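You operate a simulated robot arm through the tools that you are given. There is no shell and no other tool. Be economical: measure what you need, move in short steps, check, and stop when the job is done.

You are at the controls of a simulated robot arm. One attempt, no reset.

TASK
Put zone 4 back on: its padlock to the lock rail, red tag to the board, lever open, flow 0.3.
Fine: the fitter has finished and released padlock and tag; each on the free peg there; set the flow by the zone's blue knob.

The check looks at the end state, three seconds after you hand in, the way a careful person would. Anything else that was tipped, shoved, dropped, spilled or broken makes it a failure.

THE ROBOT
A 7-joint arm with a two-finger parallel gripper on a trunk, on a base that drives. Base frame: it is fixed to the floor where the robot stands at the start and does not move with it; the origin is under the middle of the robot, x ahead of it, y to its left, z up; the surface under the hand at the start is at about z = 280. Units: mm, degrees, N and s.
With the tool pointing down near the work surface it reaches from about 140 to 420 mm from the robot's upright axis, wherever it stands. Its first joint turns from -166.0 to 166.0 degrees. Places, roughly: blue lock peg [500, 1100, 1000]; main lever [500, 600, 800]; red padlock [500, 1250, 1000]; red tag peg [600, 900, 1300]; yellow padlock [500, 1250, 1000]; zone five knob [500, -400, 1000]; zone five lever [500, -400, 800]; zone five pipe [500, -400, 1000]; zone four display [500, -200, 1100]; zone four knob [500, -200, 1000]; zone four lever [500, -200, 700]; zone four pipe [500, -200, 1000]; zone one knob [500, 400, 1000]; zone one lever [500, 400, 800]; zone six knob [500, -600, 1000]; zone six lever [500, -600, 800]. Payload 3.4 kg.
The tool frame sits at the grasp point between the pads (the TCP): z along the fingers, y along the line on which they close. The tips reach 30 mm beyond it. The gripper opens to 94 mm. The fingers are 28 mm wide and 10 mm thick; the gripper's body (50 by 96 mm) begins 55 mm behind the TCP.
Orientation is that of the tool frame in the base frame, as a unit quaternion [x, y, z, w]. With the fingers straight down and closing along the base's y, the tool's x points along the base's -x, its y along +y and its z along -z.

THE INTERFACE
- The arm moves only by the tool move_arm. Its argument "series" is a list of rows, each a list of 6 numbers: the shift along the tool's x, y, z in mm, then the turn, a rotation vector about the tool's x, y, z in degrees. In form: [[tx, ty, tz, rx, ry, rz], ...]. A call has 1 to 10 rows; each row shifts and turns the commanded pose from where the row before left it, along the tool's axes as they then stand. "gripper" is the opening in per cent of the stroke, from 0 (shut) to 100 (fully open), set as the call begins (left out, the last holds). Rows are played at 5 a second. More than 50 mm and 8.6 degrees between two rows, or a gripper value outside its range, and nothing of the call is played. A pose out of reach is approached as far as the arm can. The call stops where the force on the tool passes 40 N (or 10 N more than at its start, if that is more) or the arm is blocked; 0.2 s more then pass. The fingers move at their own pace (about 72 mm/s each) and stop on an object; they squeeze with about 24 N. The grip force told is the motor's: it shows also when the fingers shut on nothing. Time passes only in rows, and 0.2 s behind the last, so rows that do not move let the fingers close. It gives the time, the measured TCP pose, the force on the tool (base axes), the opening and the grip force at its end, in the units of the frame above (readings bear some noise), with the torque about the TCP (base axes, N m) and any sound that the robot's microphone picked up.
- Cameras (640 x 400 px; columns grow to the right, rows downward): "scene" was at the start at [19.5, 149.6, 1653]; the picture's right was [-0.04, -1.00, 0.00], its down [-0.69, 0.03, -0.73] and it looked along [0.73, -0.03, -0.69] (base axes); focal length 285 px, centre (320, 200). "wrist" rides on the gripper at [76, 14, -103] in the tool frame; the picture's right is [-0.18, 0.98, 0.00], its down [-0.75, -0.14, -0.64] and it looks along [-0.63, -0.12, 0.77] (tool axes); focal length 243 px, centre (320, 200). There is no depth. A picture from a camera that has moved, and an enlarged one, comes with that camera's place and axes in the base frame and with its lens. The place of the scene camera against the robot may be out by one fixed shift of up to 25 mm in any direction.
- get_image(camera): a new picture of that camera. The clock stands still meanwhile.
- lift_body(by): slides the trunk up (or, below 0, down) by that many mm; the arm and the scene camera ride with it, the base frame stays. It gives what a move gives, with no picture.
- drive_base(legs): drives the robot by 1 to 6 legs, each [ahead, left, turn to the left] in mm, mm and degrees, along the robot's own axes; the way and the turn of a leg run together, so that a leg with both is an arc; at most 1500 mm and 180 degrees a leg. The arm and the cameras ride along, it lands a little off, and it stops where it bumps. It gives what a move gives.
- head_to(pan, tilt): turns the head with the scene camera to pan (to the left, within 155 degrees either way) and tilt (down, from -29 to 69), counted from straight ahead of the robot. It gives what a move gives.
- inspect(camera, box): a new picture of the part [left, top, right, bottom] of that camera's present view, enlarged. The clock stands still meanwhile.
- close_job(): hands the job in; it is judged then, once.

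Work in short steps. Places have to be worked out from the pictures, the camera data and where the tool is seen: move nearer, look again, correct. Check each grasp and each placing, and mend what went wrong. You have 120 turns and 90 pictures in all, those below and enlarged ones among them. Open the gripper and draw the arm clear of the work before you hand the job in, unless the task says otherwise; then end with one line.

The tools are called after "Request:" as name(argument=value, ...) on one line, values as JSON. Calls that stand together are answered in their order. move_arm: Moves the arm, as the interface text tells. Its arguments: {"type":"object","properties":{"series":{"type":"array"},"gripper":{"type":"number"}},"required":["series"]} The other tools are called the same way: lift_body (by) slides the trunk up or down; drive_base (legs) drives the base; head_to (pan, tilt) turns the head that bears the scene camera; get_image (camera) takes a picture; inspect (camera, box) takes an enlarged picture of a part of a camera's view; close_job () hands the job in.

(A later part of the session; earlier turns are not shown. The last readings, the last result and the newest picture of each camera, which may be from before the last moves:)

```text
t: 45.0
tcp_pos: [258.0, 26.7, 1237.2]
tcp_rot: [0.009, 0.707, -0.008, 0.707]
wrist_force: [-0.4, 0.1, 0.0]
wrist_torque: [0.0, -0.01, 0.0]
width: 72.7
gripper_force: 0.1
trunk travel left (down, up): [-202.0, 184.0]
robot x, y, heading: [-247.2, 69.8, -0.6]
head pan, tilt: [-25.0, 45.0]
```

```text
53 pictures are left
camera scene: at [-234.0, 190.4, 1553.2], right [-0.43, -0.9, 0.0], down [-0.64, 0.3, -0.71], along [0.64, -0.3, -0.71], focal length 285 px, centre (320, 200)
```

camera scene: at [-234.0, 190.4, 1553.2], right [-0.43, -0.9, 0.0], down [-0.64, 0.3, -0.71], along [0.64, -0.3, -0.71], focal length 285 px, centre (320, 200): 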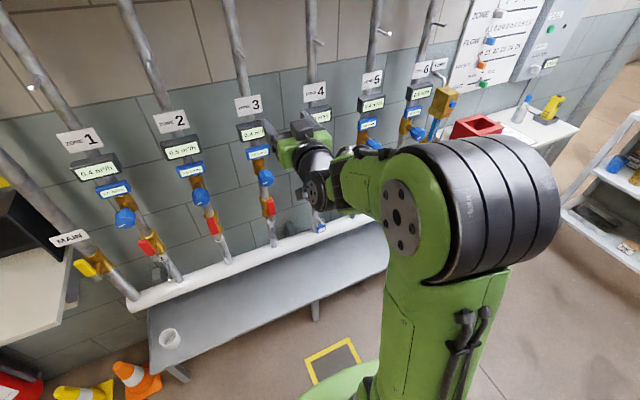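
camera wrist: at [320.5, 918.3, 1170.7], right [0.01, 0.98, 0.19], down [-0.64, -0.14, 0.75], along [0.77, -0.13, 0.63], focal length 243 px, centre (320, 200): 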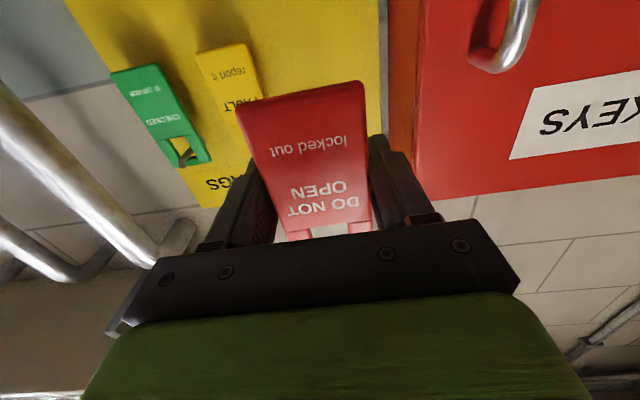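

The arm blocks the view. I shift right 430 mm and look left at zone 4.

Request:
drive_base(legs=[[100, -430, 0]])

Request:
head_to(pan=8, tilt=48)

Request:
get_image(camera="scene")

```text
t: 47.6
tcp_pos: [355.4, -404.3, 1235.7]
tcp_rot: [0.011, 0.707, -0.01, 0.707]
wrist_force: [0.1, -1.0, 0.5]
wrist_torque: [-0.02, 0.0, 0.03]
width: 72.3
gripper_force: 0.0
trunk travel left (down, up): [-202.0, 184.0]
robot x, y, heading: [-150.0, -351.3, -0.8]
head pan, tilt: [-25.0, 45.0]
```

```text
t: 48.6
tcp_pos: [355.4, -402.3, 1235.9]
tcp_rot: [0.012, 0.707, -0.009, 0.707]
wrist_force: [-0.2, -0.8, 0.0]
wrist_torque: [-0.02, -0.03, 0.0]
width: 72.3
gripper_force: 0.1
trunk travel left (down, up): [-202.0, 184.0]
robot x, y, heading: [-151.4, -356.0, -0.6]
head pan, tilt: [8.0, 48.0]
```

```text
52 pictures are left
camera scene: at [-131.4, -191.3, 1549.0], right [0.12, -0.99, 0.0], down [-0.74, -0.09, -0.67], along [0.66, 0.08, -0.74], focal length 285 px, centre (320, 200)
```

scene: 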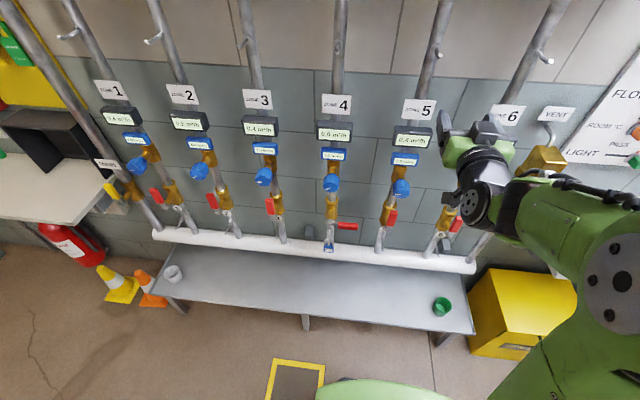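

Clear view; zooming on zone 4's knob, lever and padlock.

Request:
inspect(camera="scene", box=[300, 200, 380, 260])

Request:
inspect(camera="scene", box=[240, 90, 440, 230])

```text
6.67 times, centred on (340, 230) of scene
camera zoom: at [-131.4, -191.3, 1549.0], right [0.12, -0.99, 0.0], down [-0.74, -0.09, -0.67], along [0.66, 0.08, -0.74], focal length 1900 px, centre (187, 0)
```

zoom: 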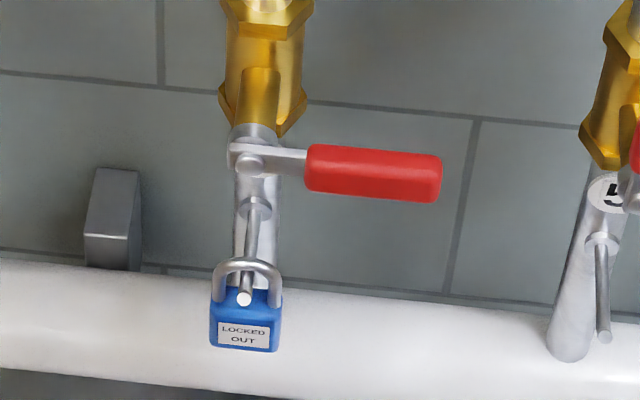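

```text
2.86 times, centred on (340, 160) of scene
camera zoom: at [-131.4, -191.3, 1549.0], right [0.12, -0.99, 0.0], down [-0.74, -0.09, -0.67], along [0.66, 0.08, -0.74], focal length 814 px, centre (263, 314)
```

zoom: 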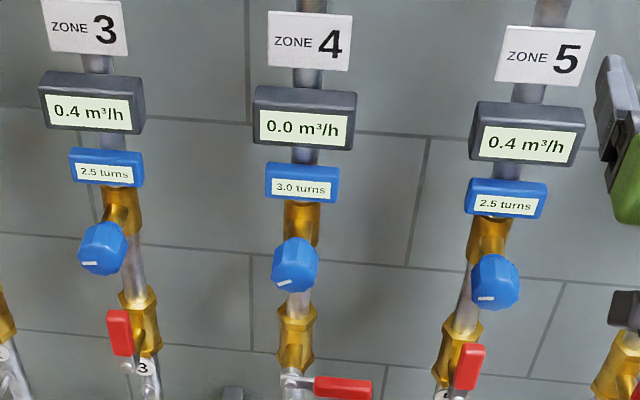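

Padlock hangs on a peg below the lever; zones 3 and 5 show open levers standing up along the pipe. I'll move in front of zone 4 with clearance, lower the trunk, and pitch the tool 30° down.

Request:
drive_base(legs=[[-60, 250, 0.7]])

Request:
lift_body(by=-200)

Request:
move_arm(series=[[0, 0, 0, 0, 7.5, 0], [0, 0, 0, 0, 7.5, 0], [0, 0, 0, 0, 7.5, 0], [0, 0, 0, 0, 7.5, 0], [43.3, 0, 25, 0, 0, 0], [43.3, 0, 25, 0, 0, 0], [43.3, 0, 25, 0, 0, 0], [43.3, 0, 25, 0, 0, 0], [0, 0, 0, 0, 0, 0]])

```text
t: 50.5
tcp_pos: [298.3, -141.8, 1236.4]
tcp_rot: [0.007, 0.707, -0.006, 0.707]
wrist_force: [-1.4, 0.9, -0.3]
wrist_torque: [-0.02, 0.02, 0.01]
width: 72.3
gripper_force: 0.1
trunk travel left (down, up): [-202.0, 184.0]
robot x, y, heading: [-206.9, -98.9, -0.3]
head pan, tilt: [8.0, 48.0]
```

```text
t: 52.7
tcp_pos: [299.0, -142.6, 1037.6]
tcp_rot: [0.009, 0.707, -0.006, 0.708]
wrist_force: [1.0, 0.2, 0.4]
wrist_torque: [0.05, -0.01, 0.01]
width: 72.2
gripper_force: 0.0
trunk travel left (down, up): [-2.0, 384.0]
robot x, y, heading: [-204.0, -101.0, -0.3]
head pan, tilt: [8.0, 48.0]
```

```text
t: 54.7
tcp_pos: [298.0, -143.1, 837.5]
tcp_rot: [0.009, 0.866, -0.004, 0.501]
wrist_force: [0.7, 0.2, -1.1]
wrist_torque: [-0.03, 0.02, 0.01]
width: 72.4
gripper_force: 0.0
trunk travel left (down, up): [-2.0, 384.0]
robot x, y, heading: [-207.7, -100.8, -0.3]
head pan, tilt: [8.0, 48.0]
```

Works well. I descend another ~190 mm, trim the yaw, and look with the wrist camera.

Request:
move_arm(series=[[43.3, 0, 25, 0.7, 0, 0], [43.3, 0, 25, 0, 0, 0], [43.3, 0, 25, 0, 0, 0], [35, 0, 20, 0, 0, 0], [0, 0, 0, 0, 0, 0]])

Request:
get_image(camera="wrist")

```text
t: 55.9
tcp_pos: [297.6, -141.4, 646.6]
tcp_rot: [0.012, 0.866, -0.009, 0.501]
wrist_force: [0.6, 0.7, -0.3]
wrist_torque: [0.02, -0.02, -0.03]
width: 72.4
gripper_force: 0.0
trunk travel left (down, up): [-2.0, 384.0]
robot x, y, heading: [-204.6, -97.5, -0.3]
head pan, tilt: [8.0, 48.0]
```

```text
49 pictures are left
camera wrist: at [170.2, -123.2, 630.0], right [0.12, 0.98, 0.16], down [-0.18, -0.13, 0.97], along [0.98, -0.15, 0.16], focal length 243 px, centre (320, 200)
```

wrist: 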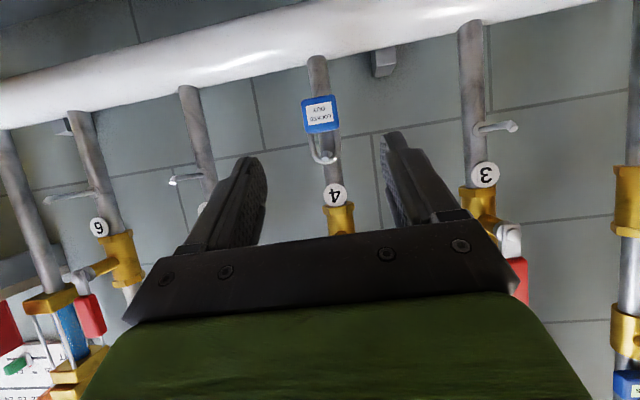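

Padlock body ≈(482, -154, 573), ~40 mm wide. I align height and y, straighten the yaw, and drive 110 mm ahead.

Request:
move_arm(series=[[32, -6, 18, -1.4, 0, -0.8], [32, -6, 18, 0, 0, 0], [0, 0, 0, 0, 0, 0]])

Request:
drive_base(legs=[[110, 0, 0.3]])

Request:
get_image(camera="wrist")

```text
t: 56.7
tcp_pos: [297.1, -154.8, 572.4]
tcp_rot: [-0.001, 0.866, -0.001, 0.5]
wrist_force: [0.1, -0.3, 0.1]
wrist_torque: [0.04, -0.02, 0.02]
width: 72.4
gripper_force: 0.1
trunk travel left (down, up): [-2.0, 384.0]
robot x, y, heading: [-205.9, -103.5, -0.2]
head pan, tilt: [8.0, 48.0]
```

```text
t: 57.9
tcp_pos: [408.4, -151.9, 572.4]
tcp_rot: [-0.003, 0.866, -0.001, 0.5]
wrist_force: [0.5, 0.7, -0.2]
wrist_torque: [0.0, -0.01, 0.01]
width: 72.4
gripper_force: 0.0
trunk travel left (down, up): [-2.0, 384.0]
robot x, y, heading: [-95.5, -99.5, -0.0]
head pan, tilt: [8.0, 48.0]
```

```text
48 pictures are left
camera wrist: at [279.1, -138.2, 556.7], right [0.09, 0.98, 0.16], down [-0.18, -0.14, 0.97], along [0.98, -0.11, 0.16], focal length 243 px, centre (320, 200)
```

wrist: 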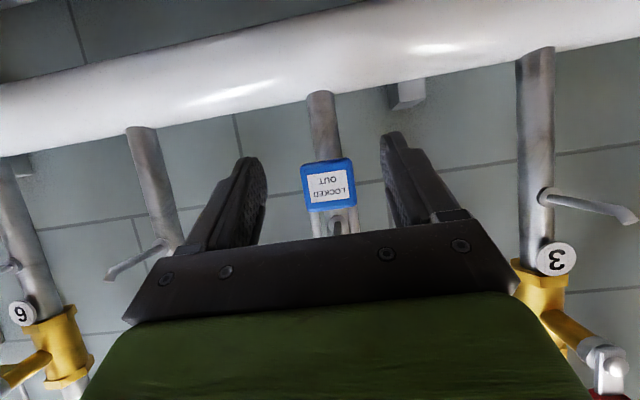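

Padlock front face ≈ x 468, centre y≈-152, z≈576. I advance 64 mm in base x between the finger gap.

Request:
move_arm(series=[[-8, 0, 13.9, 0, 0, 0], [-8, 0, 13.9, 0, 0, 0], [-8, 0, 13.9, 0, 0, 0], [-9, 0, 13, 0, 0, 0], [0, 0, 0, 0, 0, 0]])

Request:
get_image(camera="wrist")

Request:
inspect(camera="scene", box=[240, 140, 400, 300])

```text
t: 59.0
tcp_pos: [471.6, -152.8, 575.2]
tcp_rot: [-0.002, 0.866, -0.001, 0.5]
wrist_force: [-0.2, -1.0, -0.3]
wrist_torque: [-0.01, -0.01, 0.03]
width: 72.5
gripper_force: 0.0
trunk travel left (down, up): [-2.0, 384.0]
robot x, y, heading: [-94.1, -103.1, 0.1]
head pan, tilt: [8.0, 48.0]
```

```text
47 pictures are left
camera wrist: at [343.4, -138.4, 558.5], right [0.09, 0.98, 0.16], down [-0.18, -0.14, 0.97], along [0.98, -0.11, 0.16], focal length 243 px, centre (320, 200)
```

wrist: 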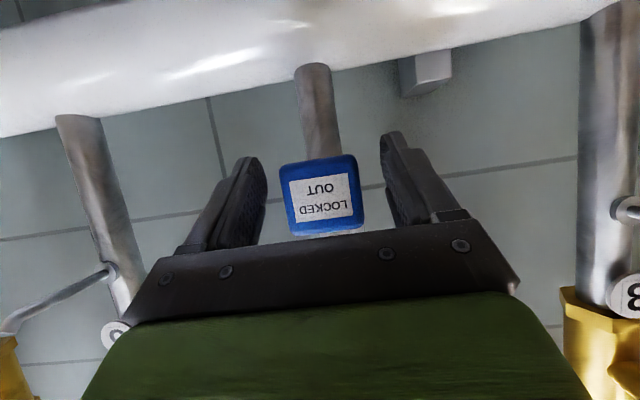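

```text
2.50 times, centred on (320, 220) of scene
camera zoom: at [-81.4, 63.3, 1349.4], right [0.14, -0.99, 0.0], down [-0.74, -0.11, -0.67], along [0.66, 0.09, -0.74], focal length 713 px, centre (320, 150)
```

zoom: 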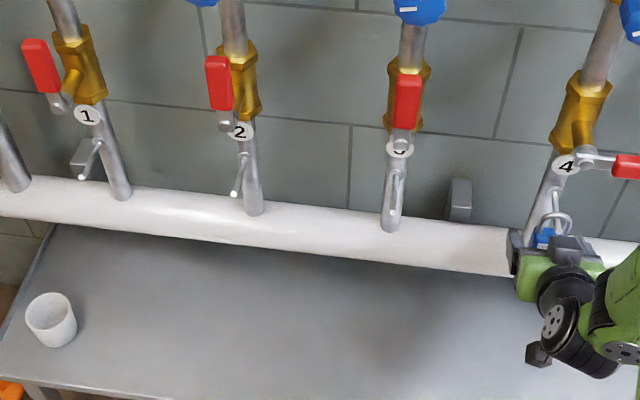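

Padlock is centred between the fingers. I advance 6 mm and close.

Request:
move_arm(series=[[-3, 0, 5.2, 0, 0, 0], [0, 0, 0, 0, 0, 0]])

Request:
move_arm(series=[[0, 0, 0, 0, 0, 0], [0, 0, 0, 0, 0, 0], [0, 0, 0, 0, 0, 0]], gripper=15)

Request:
get_image(camera="wrist")

Request:
head_to(pan=-15, tilt=52)

Request:
inspect(camera="scene", box=[240, 120, 400, 280])

```text
t: 59.6
tcp_pos: [478.5, -151.7, 574.0]
tcp_rot: [-0.004, 0.866, 0.001, 0.501]
wrist_force: [0.2, -0.2, -0.1]
wrist_torque: [0.02, 0.0, -0.04]
width: 72.6
gripper_force: 0.1
trunk travel left (down, up): [-2.0, 384.0]
robot x, y, heading: [-97.1, -101.1, 0.3]
head pan, tilt: [8.0, 48.0]
```

```text
t: 60.5
tcp_pos: [479.0, -152.5, 573.8]
tcp_rot: [-0.003, 0.866, 0.0, 0.5]
wrist_force: [0.0, -0.7, 0.4]
wrist_torque: [-0.01, 0.02, -0.02]
width: 46.1
gripper_force: 23.6
trunk travel left (down, up): [-2.0, 384.0]
robot x, y, heading: [-99.5, -102.0, -0.0]
head pan, tilt: [8.0, 48.0]
```

```text
45 pictures are left
camera wrist: at [349.5, -138.0, 558.6], right [0.09, 0.98, 0.16], down [-0.18, -0.14, 0.97], along [0.98, -0.11, 0.16], focal length 243 px, centre (320, 200)
```

wrist: 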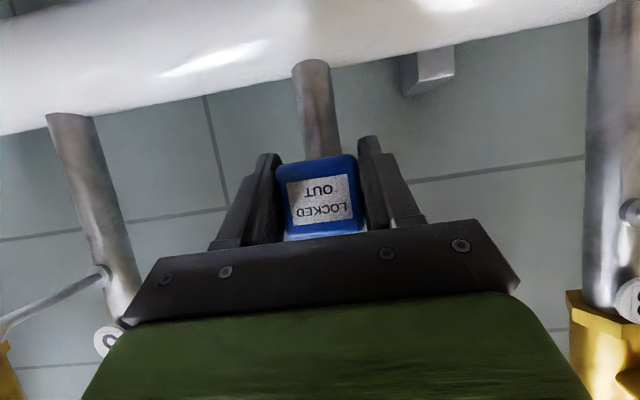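

```text
t: 61.3
tcp_pos: [478.9, -152.2, 574.1]
tcp_rot: [-0.002, 0.866, -0.001, 0.5]
wrist_force: [0.8, -1.0, -0.3]
wrist_torque: [-0.02, -0.05, -0.01]
width: 45.9
gripper_force: 24.4
trunk travel left (down, up): [-2.0, 384.0]
robot x, y, heading: [-97.6, -103.9, 0.0]
head pan, tilt: [-15.0, 52.0]
```

```text
2.50 times, centred on (320, 200) of scene
camera zoom: at [-86.7, 32.9, 1344.0], right [-0.26, -0.97, 0.0], down [-0.76, 0.2, -0.62], along [0.6, -0.16, -0.79], focal length 713 px, centre (320, 200)
```

zoom: 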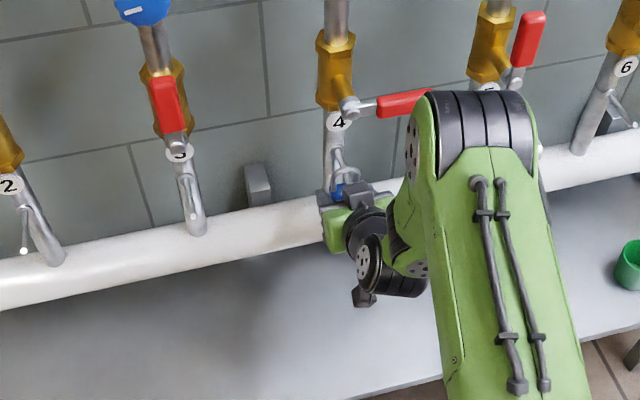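

Padlock held (46 mm, 24 N). I lift 9 mm and pull back along -x off the peg.

Request:
move_arm(series=[[-4, 0, -2.3, 0, 0, 0], [-4, 0, -2.3, 0, 0, 0], [6.6, 0, -13.5, 0, 0, 0], [6.6, 0, -13.5, 0, 0, 0], [6.6, 0, -13.5, 0, 0, 0], [7.5, 0, -13, 0, 0, 0], [7.5, 0, -13, 0, 0, 0], [0, 0, 0, 0, 0, 0]])

Request:
inspect(camera="scene", box=[280, 140, 380, 240])

```text
t: 63.1
tcp_pos: [402.8, -150.8, 586.4]
tcp_rot: [-0.003, 0.866, -0.001, 0.5]
wrist_force: [-0.2, 0.0, -0.4]
wrist_torque: [0.0, 0.01, 0.0]
width: 45.8
gripper_force: 23.5
trunk travel left (down, up): [-2.0, 384.0]
robot x, y, heading: [-95.8, -100.3, 0.2]
head pan, tilt: [-15.0, 52.0]
```

```text
4.00 times, centred on (330, 190) of scene
camera zoom: at [-86.7, 32.9, 1344.0], right [-0.26, -0.97, 0.0], down [-0.76, 0.2, -0.62], along [0.59, -0.16, -0.79], focal length 1140 px, centre (280, 240)
```

zoom: 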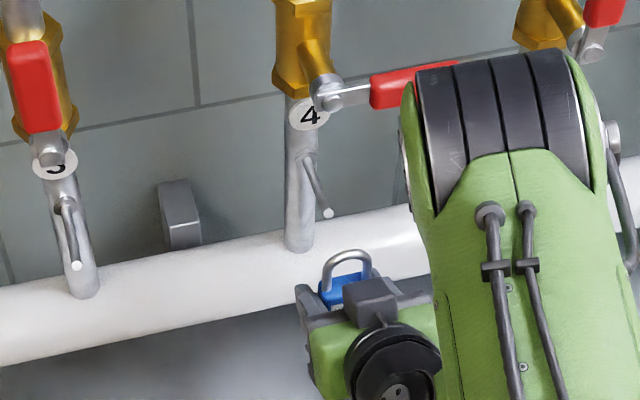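

Padlock is free. I back off, raise the trunk 370 mm, and drive to the lock rail.

Request:
drive_base(legs=[[-170, 0, 0]])

Request:
lift_body(by=370)

Request:
drive_base(legs=[[0, 1240, 0]])

Request:
head_to(pan=-5, tilt=45)

Request:
get_image(camera="scene")

Request:
get_image(camera="wrist")

```text
t: 64.6
tcp_pos: [231.1, -150.2, 586.3]
tcp_rot: [-0.005, 0.866, 0.001, 0.5]
wrist_force: [0.9, 0.1, -1.7]
wrist_torque: [0.01, -0.01, 0.0]
width: 46.1
gripper_force: 24.1
trunk travel left (down, up): [-2.0, 384.0]
robot x, y, heading: [-268.0, -98.9, 0.3]
head pan, tilt: [-15.0, 52.0]
```

```text
t: 68.2
tcp_pos: [233.6, -149.1, 955.8]
tcp_rot: [-0.004, 0.866, 0.0, 0.5]
wrist_force: [0.2, 0.4, -1.0]
wrist_torque: [-0.01, -0.02, 0.01]
width: 45.8
gripper_force: 23.6
trunk travel left (down, up): [-372.0, 14.0]
robot x, y, heading: [-270.5, -102.9, 0.2]
head pan, tilt: [-15.0, 52.0]
```

```text
t: 74.5
tcp_pos: [228.9, 1101.5, 956.2]
tcp_rot: [-0.001, 0.866, -0.002, 0.5]
wrist_force: [0.5, 0.0, -1.3]
wrist_torque: [-0.04, -0.01, -0.01]
width: 45.9
gripper_force: 24.1
trunk travel left (down, up): [-372.0, 14.0]
robot x, y, heading: [-269.8, 1153.1, -0.1]
head pan, tilt: [-15.0, 52.0]
```

```text
t: 75.2
tcp_pos: [229.9, 1101.0, 956.2]
tcp_rot: [-0.002, 0.866, -0.001, 0.5]
wrist_force: [-0.4, -0.1, -1.0]
wrist_torque: [-0.01, -0.05, -0.04]
width: 46.1
gripper_force: 24.0
trunk travel left (down, up): [-372.0, 14.0]
robot x, y, heading: [-272.7, 1157.0, -0.1]
head pan, tilt: [-5.0, 45.0]
```

```text
42 pictures are left
camera scene: at [-252.1, 1298.1, 1723.3], right [-0.09, -1.0, 0.0], down [-0.7, 0.06, -0.71], along [0.7, -0.06, -0.71], focal length 285 px, centre (320, 200)
```

scene: 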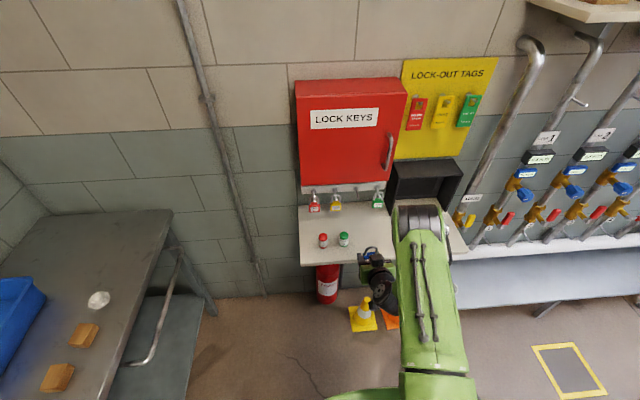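

```text
41 pictures are left
camera wrist: at [100.1, 1115.2, 940.0], right [0.09, 0.98, 0.16], down [-0.18, -0.14, 0.97], along [0.98, -0.11, 0.16], focal length 243 px, centre (320, 200)
```

wrist: 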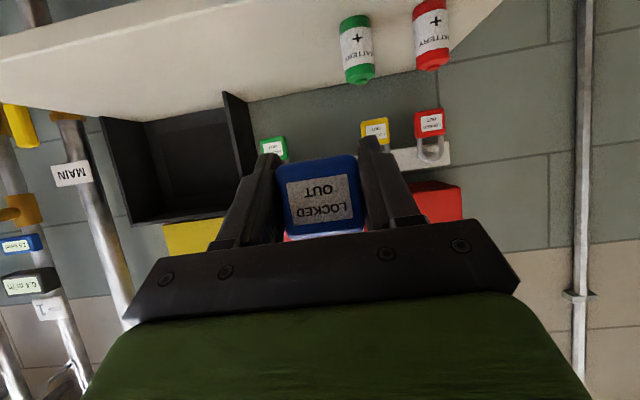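

The batteries on the table (green top ≈ (413,1150,857)) stay below my path. Zooming at the rail and the held padlock.

Request:
inspect(camera="scene", box=[300, 180, 400, 280])

Request:
inspect(camera="wrist", box=[240, 90, 480, 240])

```text
4.00 times, centred on (350, 230) of scene
camera zoom: at [-252.1, 1298.1, 1723.3], right [-0.09, -1.0, 0.0], down [-0.7, 0.06, -0.71], along [0.7, -0.06, -0.71], focal length 1140 px, centre (200, 80)
```

zoom: 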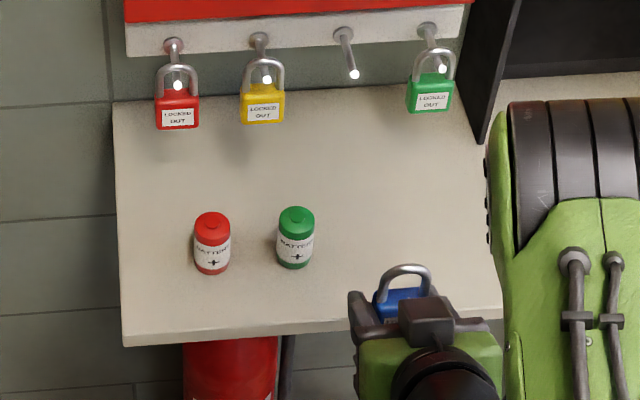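

```text
2.67 times, centred on (360, 165) of wrist
camera zoom: at [100.1, 1115.2, 940.0], right [0.09, 0.98, 0.16], down [-0.18, -0.14, 0.97], along [0.98, -0.11, 0.16], focal length 647 px, centre (213, 293)
```

zoom: 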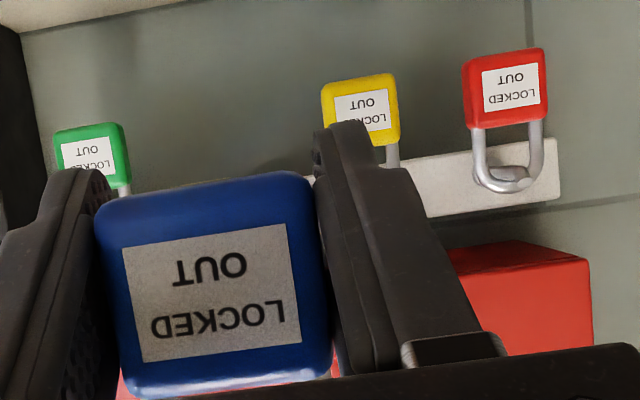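

Neighbouring padlocks give a regular 84 mm spacing, so the free peg is at y≈1090.5, x 491–551, z≈960, and the hung padlock would need the TCP at ≈(524, 1090, 907). I align at z≈924 and drive 200 mm ahead.

Request:
move_arm(series=[[14, -5, 8, 0, 0, 0], [14, -5.5, 8, 0, 0, 0], [0, 0, 0, 0, 0, 0]])

Request:
drive_base(legs=[[195, 0, 0]])

Request:
inspect(camera="scene", box=[310, 220, 430, 340])

Request:
get_image(camera="wrist")

```text
t: 76.0
tcp_pos: [228.7, 1091.4, 922.4]
tcp_rot: [-0.002, 0.866, -0.001, 0.5]
wrist_force: [0.0, 0.4, -1.4]
wrist_torque: [0.03, 0.01, 0.05]
width: 45.9
gripper_force: 23.6
trunk travel left (down, up): [-372.0, 14.0]
robot x, y, heading: [-269.2, 1154.5, 0.1]
head pan, tilt: [-5.0, 45.0]
```

```text
t: 77.6
tcp_pos: [422.8, 1091.6, 921.4]
tcp_rot: [-0.001, 0.866, -0.002, 0.5]
wrist_force: [0.4, -0.2, -1.2]
wrist_torque: [0.0, -0.01, 0.03]
width: 46.0
gripper_force: 24.2
trunk travel left (down, up): [-372.0, 14.0]
robot x, y, heading: [-76.4, 1152.1, -0.2]
head pan, tilt: [-5.0, 45.0]
```

```text
3.33 times, centred on (370, 280) of scene
camera zoom: at [-55.8, 1298.1, 1723.3], right [-0.09, -1.0, 0.0], down [-0.71, 0.06, -0.71], along [0.7, -0.06, -0.71], focal length 950 px, centre (153, -67)
```

zoom: 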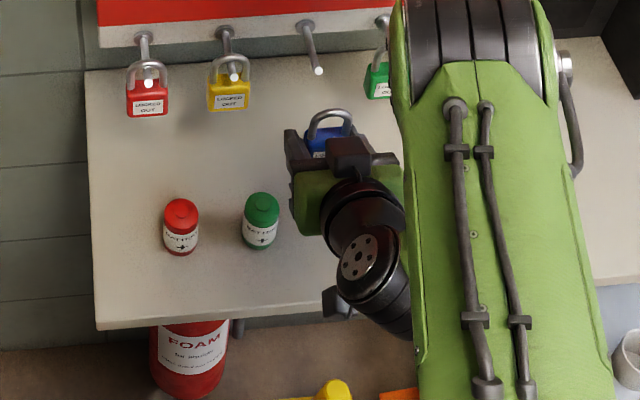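

```text
37 pictures are left
camera wrist: at [294.1, 1104.4, 906.8], right [0.09, 0.98, 0.16], down [-0.18, -0.14, 0.97], along [0.98, -0.12, 0.16], focal length 243 px, centre (320, 200)
```

wrist: 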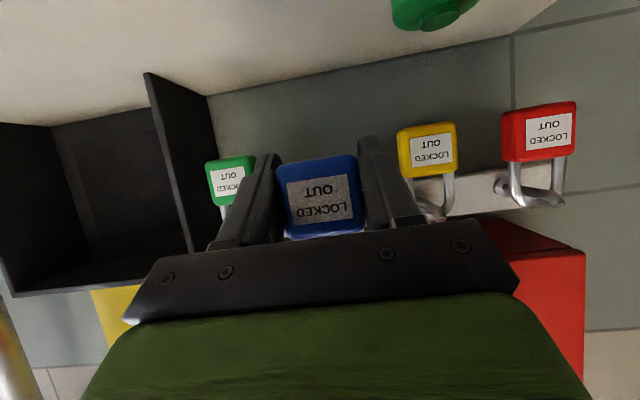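

Scene and wrist estimates put the peg at y≈1085–1090. I go to y 1088 and stop just short of the peg tip (TCP x≈478) to check.

Request:
move_arm(series=[[-9, -2, 15.6, 0, 0, 0], [-9, -1.5, 15.6, 0, 0, 0], [-9.5, 0, 16.5, 0, 0, 0], [0, 0, 0, 0, 0, 0]])

Request:
inspect(camera="scene", box=[340, 220, 400, 280])

```text
t: 78.6
tcp_pos: [477.8, 1086.2, 921.9]
tcp_rot: [-0.001, 0.866, -0.001, 0.5]
wrist_force: [0.5, 0.3, -0.7]
wrist_torque: [-0.01, -0.03, -0.03]
width: 45.8
gripper_force: 23.9
trunk travel left (down, up): [-372.0, 14.0]
robot x, y, heading: [-73.0, 1153.4, -0.0]
head pan, tilt: [-5.0, 45.0]
```

```text
6.67 times, centred on (370, 250) of scene
camera zoom: at [-57.2, 1298.0, 1723.3], right [-0.09, -1.0, 0.0], down [-0.7, 0.06, -0.71], along [0.7, -0.06, -0.71], focal length 1900 px, centre (-13, -133)
```

zoom: 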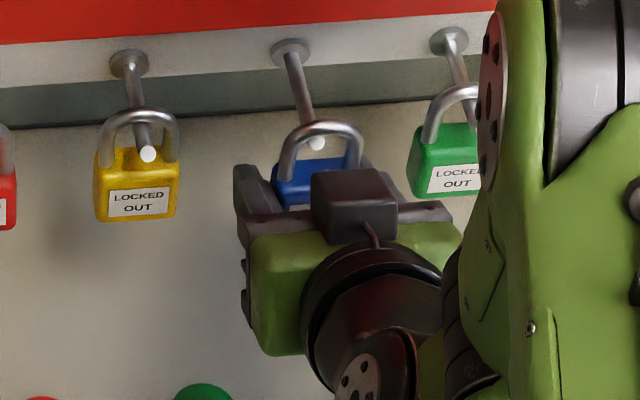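

Lateral alignment is good; I lower 3 mm and advance 22 mm over the tip.

Request:
move_arm(series=[[2.6, 0, 1.5, 0, 0, 0], [-5.5, 0, 9.5, 0, 0, 0], [-5.5, 0, 9.5, 0, 0, 0], [0, 0, 0, 0, 0, 0]])

Request:
inspect(camera="scene", box=[340, 220, 400, 280])

```text
t: 79.6
tcp_pos: [500.4, 1087.3, 920.0]
tcp_rot: [-0.002, 0.866, -0.001, 0.5]
wrist_force: [0.2, -0.3, -1.1]
wrist_torque: [-0.02, -0.01, 0.0]
width: 46.2
gripper_force: 23.4
trunk travel left (down, up): [-372.0, 14.0]
robot x, y, heading: [-78.4, 1153.3, 0.0]
head pan, tilt: [-5.0, 45.0]
```

```text
6.67 times, centred on (370, 250) of scene
camera zoom: at [-57.3, 1298.1, 1723.3], right [-0.09, -1.0, 0.0], down [-0.7, 0.06, -0.71], along [0.7, -0.06, -0.71], focal length 1900 px, centre (-13, -133)
```

zoom: 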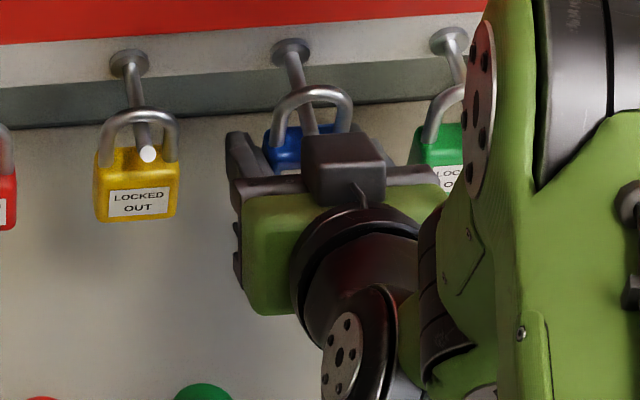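

The peg runs through the shackle with no contact force. I advance 18 mm more and then lower in small steps.

Request:
move_arm(series=[[-4, 0, 8, 0, 0, 0], [-4, 0, 8, 0, 0, 0], [3.5, 0, 2, 0, 0, 0], [3.5, 0, 2, 0, 0, 0], [0, 0, 0, 0, 0, 0]])

Request:
move_arm(series=[[2, 0, 1.2, 0, 0, 0], [0, 0, 0, 0, 0, 0]])

Request:
inspect(camera="scene", box=[340, 220, 400, 280])

```text
t: 80.6
tcp_pos: [514.8, 1085.7, 919.7]
tcp_rot: [0.0, 0.861, -0.002, 0.509]
wrist_force: [-27.6, 1.3, 20.6]
wrist_torque: [-0.04, -0.5, -0.02]
width: 46.1
gripper_force: 24.2
trunk travel left (down, up): [-372.0, 14.0]
robot x, y, heading: [-74.9, 1149.5, -0.1]
head pan, tilt: [-5.0, 45.0]
stopped in row 5: the force on the tool passed its limit at 43 N (the readings are from after the stop); the commanded pose is now the measured one
```

```text
t: 81.1
tcp_pos: [515.0, 1086.3, 920.9]
tcp_rot: [0.001, 0.859, -0.002, 0.512]
wrist_force: [-29.6, 3.0, 22.6]
wrist_torque: [-0.05, -0.53, -0.01]
width: 46.1
gripper_force: 24.2
trunk travel left (down, up): [-372.0, 14.0]
robot x, y, heading: [-76.4, 1153.1, -0.1]
head pan, tilt: [-5.0, 45.0]
stopped in row 2: the force on the tool passed its limit at 45 N (the readings are from after the stop); the commanded pose is now the measured one
```

```text
6.67 times, centred on (370, 250) of scene
camera zoom: at [-68.6, 1299.2, 1723.3], right [-0.09, -1.0, 0.0], down [-0.7, 0.06, -0.71], along [0.71, -0.06, -0.7], focal length 1900 px, centre (-13, -133)
```

zoom: 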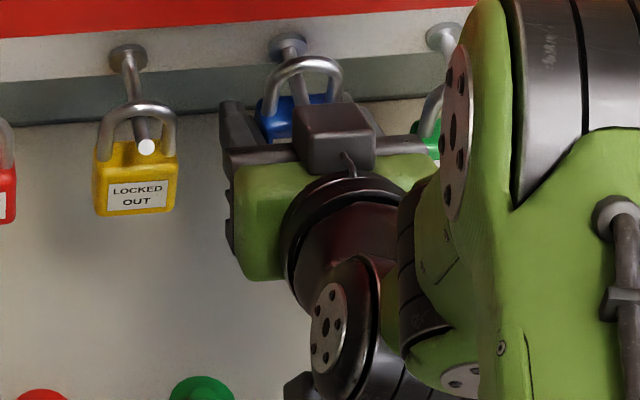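

The force (−28, 0, +21) fits the upper fingertip corners touching the rail's front (x≈550). I back off 10 mm to release it.

Request:
move_arm(series=[[2.5, 0, -4.3, 0, 0, 0], [2.5, 0, -4.3, 0, 0, 0], [0, 0, 0, 0, 0, 0]])

```text
t: 81.9
tcp_pos: [510.9, 1084.7, 914.0]
tcp_rot: [0.001, 0.862, -0.003, 0.508]
wrist_force: [-1.0, 0.4, -1.4]
wrist_torque: [0.02, -0.03, 0.03]
width: 46.2
gripper_force: 24.7
trunk travel left (down, up): [-372.0, 14.0]
robot x, y, heading: [-75.6, 1154.7, -0.1]
head pan, tilt: [-5.0, 45.0]
```

Free again at (511, 1085, 914). I restore the pitch and lower in 2 mm steps until the peg takes the weight.

Request:
move_arm(series=[[1.7, 0, 1, 0, 0.9, 0], [1.7, 0, 1, 0, 0, 0], [0, 0, 0, 0, 0, 0]])

Request:
move_arm(series=[[1.7, 0, 1, 0, 0, 0], [0, 0, 0, 0, 0, 0]])

Request:
inspect(camera="scene", box=[340, 220, 400, 280])

```text
t: 82.7
tcp_pos: [512.2, 1085.6, 911.7]
tcp_rot: [0.0, 0.865, -0.002, 0.501]
wrist_force: [-0.7, 0.0, -1.1]
wrist_torque: [-0.02, 0.01, 0.0]
width: 45.7
gripper_force: 23.6
trunk travel left (down, up): [-372.0, 14.0]
robot x, y, heading: [-77.1, 1149.8, 0.0]
head pan, tilt: [-5.0, 45.0]
```

```text
t: 83.3
tcp_pos: [511.5, 1085.5, 909.8]
tcp_rot: [0.0, 0.865, -0.002, 0.502]
wrist_force: [0.4, 0.1, -1.8]
wrist_torque: [0.01, -0.01, -0.01]
width: 46.1
gripper_force: 24.5
trunk travel left (down, up): [-372.0, 14.0]
robot x, y, heading: [-77.0, 1152.9, -0.0]
head pan, tilt: [-5.0, 45.0]
```

```text
6.67 times, centred on (370, 250) of scene
camera zoom: at [-58.0, 1298.2, 1723.3], right [-0.09, -1.0, 0.0], down [-0.7, 0.06, -0.71], along [0.7, -0.06, -0.71], focal length 1900 px, centre (-13, -133)
```

zoom: 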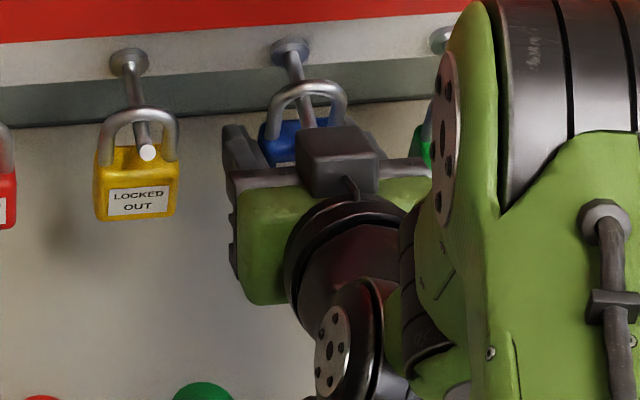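

Still no peg contact; I continue lowering in small steps.

Request:
move_arm(series=[[1.7, 0, 1, 0, 0, 0], [1.7, 0, 1, 0, 0, 0], [0, 0, 0, 0, 0, 0]])

Request:
move_arm(series=[[1.7, 0, 1, 0, 0, 0], [1.7, 0, 1, 0, 0, 0], [0, 0, 0, 0, 0, 0]])

```text
t: 84.1
tcp_pos: [512.4, 1085.2, 907.8]
tcp_rot: [0.001, 0.863, -0.003, 0.505]
wrist_force: [3.1, -2.1, 18.0]
wrist_torque: [0.15, 0.26, -0.06]
width: 46.0
gripper_force: 23.7
trunk travel left (down, up): [-372.0, 14.0]
robot x, y, heading: [-77.7, 1149.7, -0.1]
head pan, tilt: [-5.0, 45.0]
```

```text
t: 84.9
tcp_pos: [510.5, 1085.8, 903.3]
tcp_rot: [0.001, 0.864, -0.003, 0.503]
wrist_force: [1.3, -1.2, 20.8]
wrist_torque: [0.16, 0.06, 0.0]
width: 45.9
gripper_force: 24.1
trunk travel left (down, up): [-372.0, 14.0]
robot x, y, heading: [-77.7, 1153.4, -0.3]
head pan, tilt: [-5.0, 45.0]
```

The peg took the weight at z≈908 as predicted, and the padlock sits deeper on the peg than its neighbour. I ease up 3 mm and open to ~64 mm.

Request:
move_arm(series=[[-1.7, 0, -1, 0, 0, 0], [-1, 0, -0.5, 0, 0, 0], [0, 0, 0, 0, 0, 0]])

Request:
move_arm(series=[[0, 0, 0, 0, 0, 0], [0, 0, 0, 0, 0, 0], [0, 0, 0, 0, 0, 0]], gripper=68)

Request:
get_image(camera="wrist")

Request:
inspect(camera="scene", box=[340, 220, 400, 280])

```text
t: 85.7
tcp_pos: [509.2, 1086.1, 903.0]
tcp_rot: [0.0, 0.866, -0.002, 0.5]
wrist_force: [-0.4, -1.0, 1.8]
wrist_torque: [0.06, -0.04, -0.01]
width: 45.9
gripper_force: 24.0
trunk travel left (down, up): [-372.0, 14.0]
robot x, y, heading: [-74.6, 1156.1, -0.1]
head pan, tilt: [-5.0, 45.0]
```

```text
t: 86.5
tcp_pos: [511.2, 1086.7, 904.3]
tcp_rot: [0.0, 0.865, -0.002, 0.501]
wrist_force: [0.4, 0.1, -0.5]
wrist_torque: [0.02, -0.01, 0.0]
width: 64.0
gripper_force: 0.1
trunk travel left (down, up): [-372.0, 14.0]
robot x, y, heading: [-79.7, 1153.4, -0.1]
head pan, tilt: [-5.0, 45.0]
```

```text
32 pictures are left
camera wrist: at [382.5, 1101.0, 889.0], right [0.09, 0.98, 0.16], down [-0.18, -0.14, 0.97], along [0.98, -0.12, 0.17], focal length 243 px, centre (320, 200)
```

wrist: 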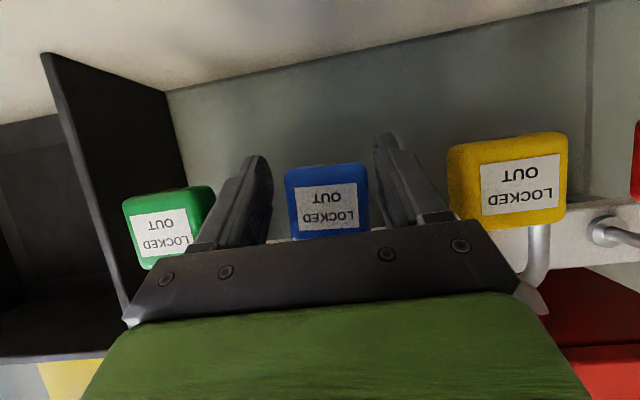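

```text
6.67 times, centred on (370, 250) of scene
camera zoom: at [-58.1, 1298.1, 1723.3], right [-0.09, -1.0, 0.0], down [-0.7, 0.06, -0.71], along [0.7, -0.06, -0.71], focal length 1900 px, centre (-13, -133)
```

zoom: 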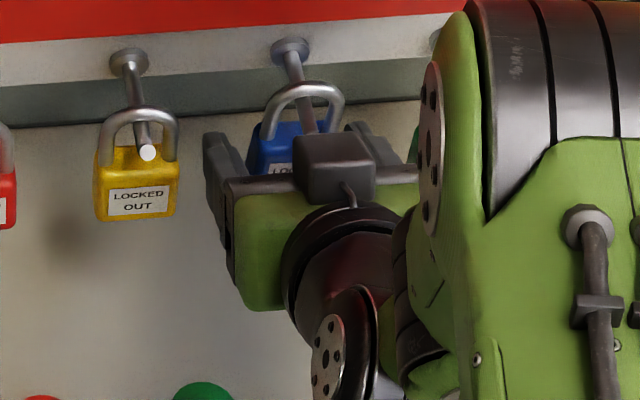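

The padlock hangs on the peg. I withdraw straight back and check.

Request:
move_arm(series=[[7.5, 0, -13, 0, 0, 0], [11.5, 0, -21.5, 0, 0, 0], [11.5, 0, -22, 0, 0, 0], [11.5, 0, -22, 0, 0, 0], [0, 0, 0, 0, 0, 0]])

Request:
drive_base(legs=[[-200, 0, 0]])

Request:
inspect(camera="scene", box=[280, 60, 500, 280])

```text
t: 87.7
tcp_pos: [423.2, 1084.3, 909.6]
tcp_rot: [0.001, 0.865, -0.003, 0.502]
wrist_force: [-0.5, 0.3, -0.2]
wrist_torque: [-0.02, 0.0, 0.03]
width: 63.8
gripper_force: 0.0
trunk travel left (down, up): [-372.0, 14.0]
robot x, y, heading: [-76.7, 1153.2, -0.3]
head pan, tilt: [-5.0, 45.0]
```

```text
t: 89.3
tcp_pos: [221.1, 1085.9, 909.1]
tcp_rot: [0.0, 0.865, -0.002, 0.502]
wrist_force: [0.4, -0.8, 0.2]
wrist_torque: [0.01, 0.0, 0.03]
width: 64.1
gripper_force: 0.0
trunk travel left (down, up): [-372.0, 14.0]
robot x, y, heading: [-278.1, 1151.7, -0.1]
head pan, tilt: [-5.0, 45.0]
```

```text
1.82 times, centred on (390, 170) of scene
camera zoom: at [-260.9, 1298.4, 1723.3], right [-0.09, -1.0, 0.0], down [-0.7, 0.06, -0.71], along [0.7, -0.06, -0.71], focal length 518 px, centre (193, 254)
```

zoom: 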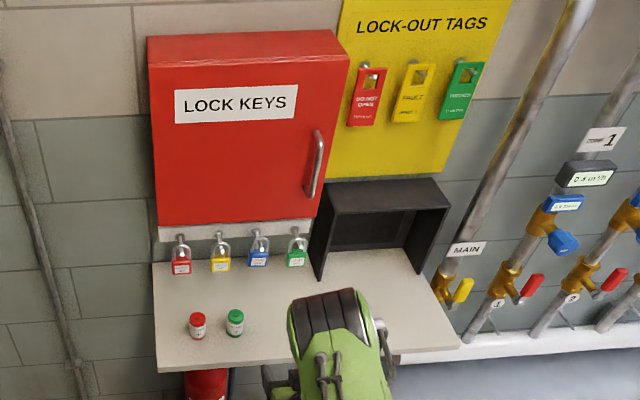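

Both items are placed correctly and nothing else has moved. I drive back to zone 4 for the lever, lowering the trunk 150 mm.

Request:
drive_base(legs=[[0, -1240, 0]])

Request:
lift_body(by=-170)

Request:
drive_base(legs=[[50, -40, 0]])

Request:
get_image(camera="wrist")

```text
t: 95.7
tcp_pos: [225.2, -166.7, 909.3]
tcp_rot: [-0.003, 0.866, 0.0, 0.501]
wrist_force: [-0.6, -0.6, -0.3]
wrist_torque: [0.0, -0.01, -0.01]
width: 63.8
gripper_force: 0.0
trunk travel left (down, up): [-372.0, 14.0]
robot x, y, heading: [-275.0, -101.7, 0.6]
head pan, tilt: [-5.0, 45.0]
```

```text
t: 97.6
tcp_pos: [223.8, -167.3, 739.2]
tcp_rot: [-0.003, 0.865, 0.0, 0.501]
wrist_force: [-0.2, 1.0, 0.4]
wrist_torque: [0.0, 0.0, -0.01]
width: 63.9
gripper_force: 0.0
trunk travel left (down, up): [-202.0, 184.0]
robot x, y, heading: [-274.7, -105.6, 0.2]
head pan, tilt: [-5.0, 45.0]
```

```text
t: 98.6
tcp_pos: [275.6, -207.3, 739.3]
tcp_rot: [-0.003, 0.865, 0.001, 0.502]
wrist_force: [0.2, -0.4, 0.4]
wrist_torque: [0.01, 0.01, 0.0]
width: 64.2
gripper_force: 0.0
trunk travel left (down, up): [-202.0, 184.0]
robot x, y, heading: [-227.4, -141.3, 0.6]
head pan, tilt: [-5.0, 45.0]
```

```text
29 pictures are left
camera wrist: at [147.3, -193.4, 722.6], right [0.09, 0.98, 0.16], down [-0.18, -0.14, 0.97], along [0.98, -0.11, 0.17], focal length 243 px, centre (320, 200)
```

wrist: 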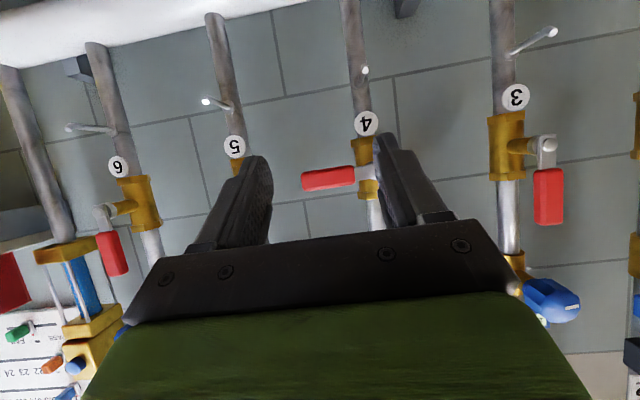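

Handle is at x≈472, z≈750, y from -180 to -250, hub near y≈-150. I close the fingers, level the tool, and go to a point below the handle's outer part.

Request:
move_arm(series=[[0, 0, 0, 0, -7.5, 0], [0, 0, 0, 0, -7.5, 0], [0, 0, 0, 0, -7.5, 0], [0, 0, 0, 0, -7.4, 0], [20, -12, 0, 0, 0, 0], [20, -11, 0, 0, 0, 0], [0, 0, 0, 0, 0, 0]], gripper=0)

Request:
drive_base(legs=[[120, 0, -0.4]])

Request:
get_image(camera="wrist")

Request:
head_to(pan=-10, tilt=50)

Request:
get_image(camera="scene")

```text
t: 100.2
tcp_pos: [276.0, -229.4, 699.3]
tcp_rot: [-0.004, 0.706, 0.002, 0.708]
wrist_force: [-0.1, 0.0, 0.3]
wrist_torque: [0.01, -0.03, 0.01]
width: 0.0
gripper_force: 24.3
trunk travel left (down, up): [-202.0, 184.0]
robot x, y, heading: [-223.7, -146.5, 0.4]
head pan, tilt: [-5.0, 45.0]
```

```text
t: 101.4
tcp_pos: [393.9, -235.6, 699.7]
tcp_rot: [0.0, 0.707, -0.003, 0.707]
wrist_force: [0.3, -0.6, -0.1]
wrist_torque: [0.02, 0.0, -0.01]
width: 0.0
gripper_force: 23.8
trunk travel left (down, up): [-202.0, 184.0]
robot x, y, heading: [-107.7, -143.5, -0.2]
head pan, tilt: [-5.0, 45.0]
```

```text
28 pictures are left
camera wrist: at [289.5, -219.5, 621.6], right [0.0, 0.98, 0.18], down [-0.64, -0.14, 0.75], along [0.77, -0.12, 0.63], focal length 243 px, centre (320, 200)
```

wrist: 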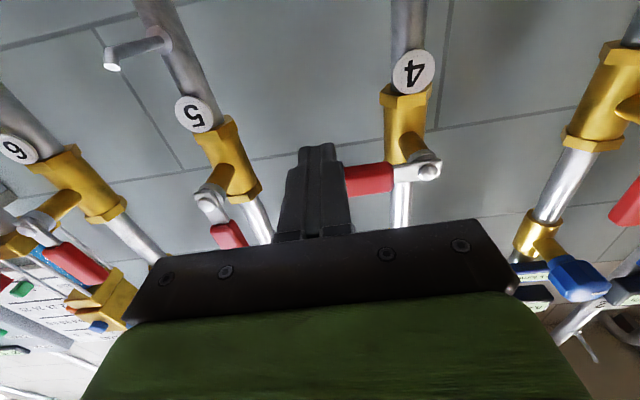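

```text
t: 102.0
tcp_pos: [393.3, -234.4, 699.0]
tcp_rot: [0.0, 0.706, -0.002, 0.708]
wrist_force: [0.6, 0.7, 0.0]
wrist_torque: [-0.01, 0.0, 0.02]
width: 0.1
gripper_force: 24.1
trunk travel left (down, up): [-202.0, 184.0]
robot x, y, heading: [-103.3, -145.8, -0.1]
head pan, tilt: [-10.0, 50.0]
```

```text
27 pictures are left
camera scene: at [-93.9, -3.5, 1546.3], right [-0.18, -0.98, 0.0], down [-0.75, 0.14, -0.64], along [0.63, -0.11, -0.77], focal length 285 px, centre (320, 200)
```

scene: 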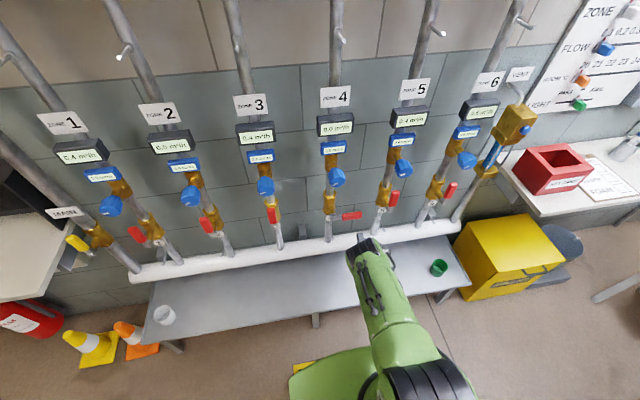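

The hub resolves to (467, -150, 751). I advance 64 mm so the fingertips sit under the handle, then lift gently.

Request:
move_arm(series=[[0, 0, 22, 0, 0, 0], [0, 0, 21, 0, 0, 0], [0, 0, 21, 0, 0, 0], [0, 0, 0, 0, 0, 0]])

Request:
inspect(camera="scene", box=[300, 160, 400, 260])

```text
t: 103.0
tcp_pos: [457.2, -234.7, 700.8]
tcp_rot: [0.0, 0.707, -0.002, 0.708]
wrist_force: [0.0, -0.2, -0.2]
wrist_torque: [0.03, 0.0, -0.02]
width: 0.0
gripper_force: 24.0
trunk travel left (down, up): [-202.0, 184.0]
robot x, y, heading: [-107.9, -139.9, -0.5]
head pan, tilt: [-10.0, 50.0]
```

```text
4.00 times, centred on (350, 210) of scene
camera zoom: at [-93.9, -3.5, 1546.2], right [-0.18, -0.98, 0.0], down [-0.75, 0.14, -0.64], along [0.63, -0.11, -0.77], focal length 1140 px, centre (200, 160)
```

zoom: 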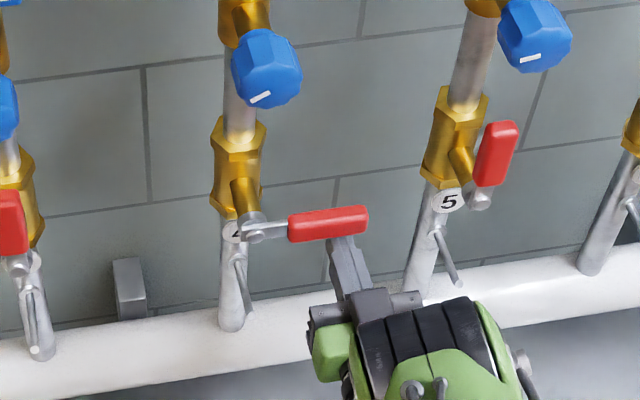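

Fingers sit under the handle. I push along the first part of the arc upward.

Request:
move_arm(series=[[-10, 0, 0, 0, 0, 0], [-11, 0, 0, 0, 0, 0], [-7, -1.5, 0, 0, 0, 0], [-7, -1.5, 0, 0, 0, 0], [-7, -1.5, 0, 0, 0, 0], [-8, 0, 0, 0, 0, 0], [-8, 0, 0, 0, 0, 0], [-8, 0, 0, 0, 0, 0], [0, 0, 0, 0, 0, 0]])

Request:
inspect(camera="scene", box=[300, 140, 400, 240])

```text
t: 105.0
tcp_pos: [455.7, -237.5, 767.0]
tcp_rot: [0.0, 0.706, -0.002, 0.708]
wrist_force: [-0.2, 1.1, -1.1]
wrist_torque: [-0.04, 0.02, -0.01]
width: 0.1
gripper_force: 23.7
trunk travel left (down, up): [-202.0, 184.0]
robot x, y, heading: [-107.9, -146.0, -0.3]
head pan, tilt: [-10.0, 50.0]
```

```text
4.00 times, centred on (350, 190) of scene
camera zoom: at [-93.7, -3.6, 1546.3], right [-0.18, -0.98, 0.0], down [-0.75, 0.14, -0.64], along [0.63, -0.11, -0.77], focal length 1140 px, centre (200, 240)
```

zoom: 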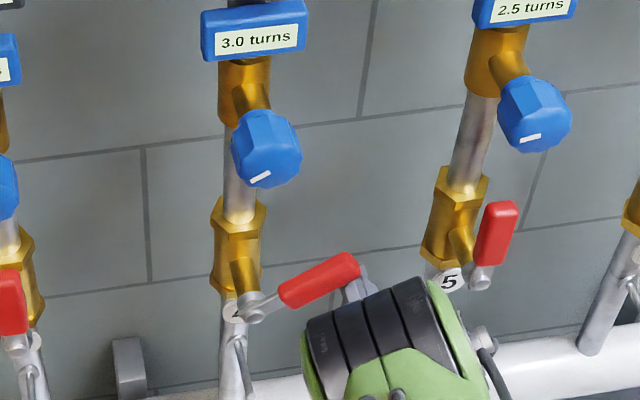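

The lever is turning (~25–30° up) with little force. I continue along the arc.

Request:
move_arm(series=[[-8, 3, 0, 0, 0, 0], [-8, 3, 0, 0, 0, 0], [-7, 4, 0, 0, 0, 0], [-7, 5, 0, 0, 0, 0], [-6.5, 6, 0, 0, 0, 0], [-6, 6.5, 0, 0, 0, 0], [-5, 7, 0, 0, 0, 0], [-5, 7, 0, 0, 0, 0], [0, 0, 0, 0, 0, 0]])

Request:
inspect(camera="scene", box=[300, 140, 400, 240])

```text
t: 107.0
tcp_pos: [455.7, -195.5, 817.9]
tcp_rot: [0.001, 0.706, -0.002, 0.708]
wrist_force: [1.4, 0.4, 0.3]
wrist_torque: [0.02, 0.04, -0.02]
width: 0.2
gripper_force: 23.6
trunk travel left (down, up): [-202.0, 184.0]
robot x, y, heading: [-106.8, -141.6, -0.2]
head pan, tilt: [-10.0, 50.0]
```

```text
4.00 times, centred on (350, 190) of scene
camera zoom: at [-93.8, -3.6, 1546.3], right [-0.18, -0.98, 0.0], down [-0.75, 0.14, -0.64], along [0.63, -0.11, -0.77], focal length 1140 px, centre (200, 240)
```

zoom: 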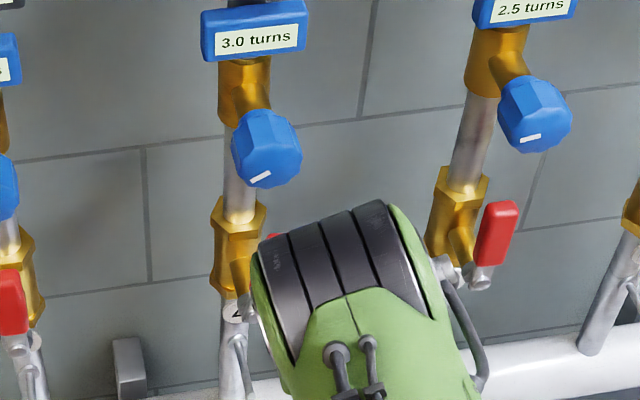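

Continuing leftward in small steps to the stop.

Request:
move_arm(series=[[-3, 4, 0, 0, 0, 0], [-2, 4, 0, 0, 0, 0], [-2, 4, 0, 0, 0, 0], [-1, 4, 0, 0, 0, 0], [0, 3, 0, 0, 0, 0], [0, 0, 0, 0, 0, 0]])

Request:
get_image(camera="wrist")

```text
t: 108.5
tcp_pos: [455.8, -179.1, 825.9]
tcp_rot: [0.001, 0.707, -0.002, 0.708]
wrist_force: [-0.4, -3.7, 1.1]
wrist_torque: [0.09, -0.02, 0.02]
width: 0.0
gripper_force: 24.0
trunk travel left (down, up): [-202.0, 184.0]
robot x, y, heading: [-108.1, -143.9, -0.2]
head pan, tilt: [-10.0, 50.0]
```

```text
23 pictures are left
camera wrist: at [352.6, -164.0, 748.8], right [0.0, 0.98, 0.18], down [-0.64, -0.14, 0.75], along [0.76, -0.12, 0.63], focal length 243 px, centre (320, 200)
```

wrist: 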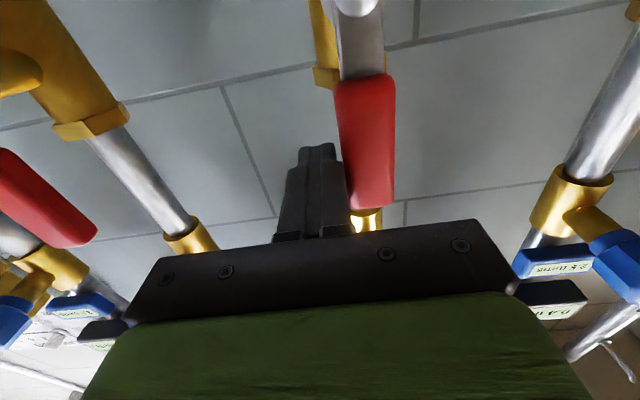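

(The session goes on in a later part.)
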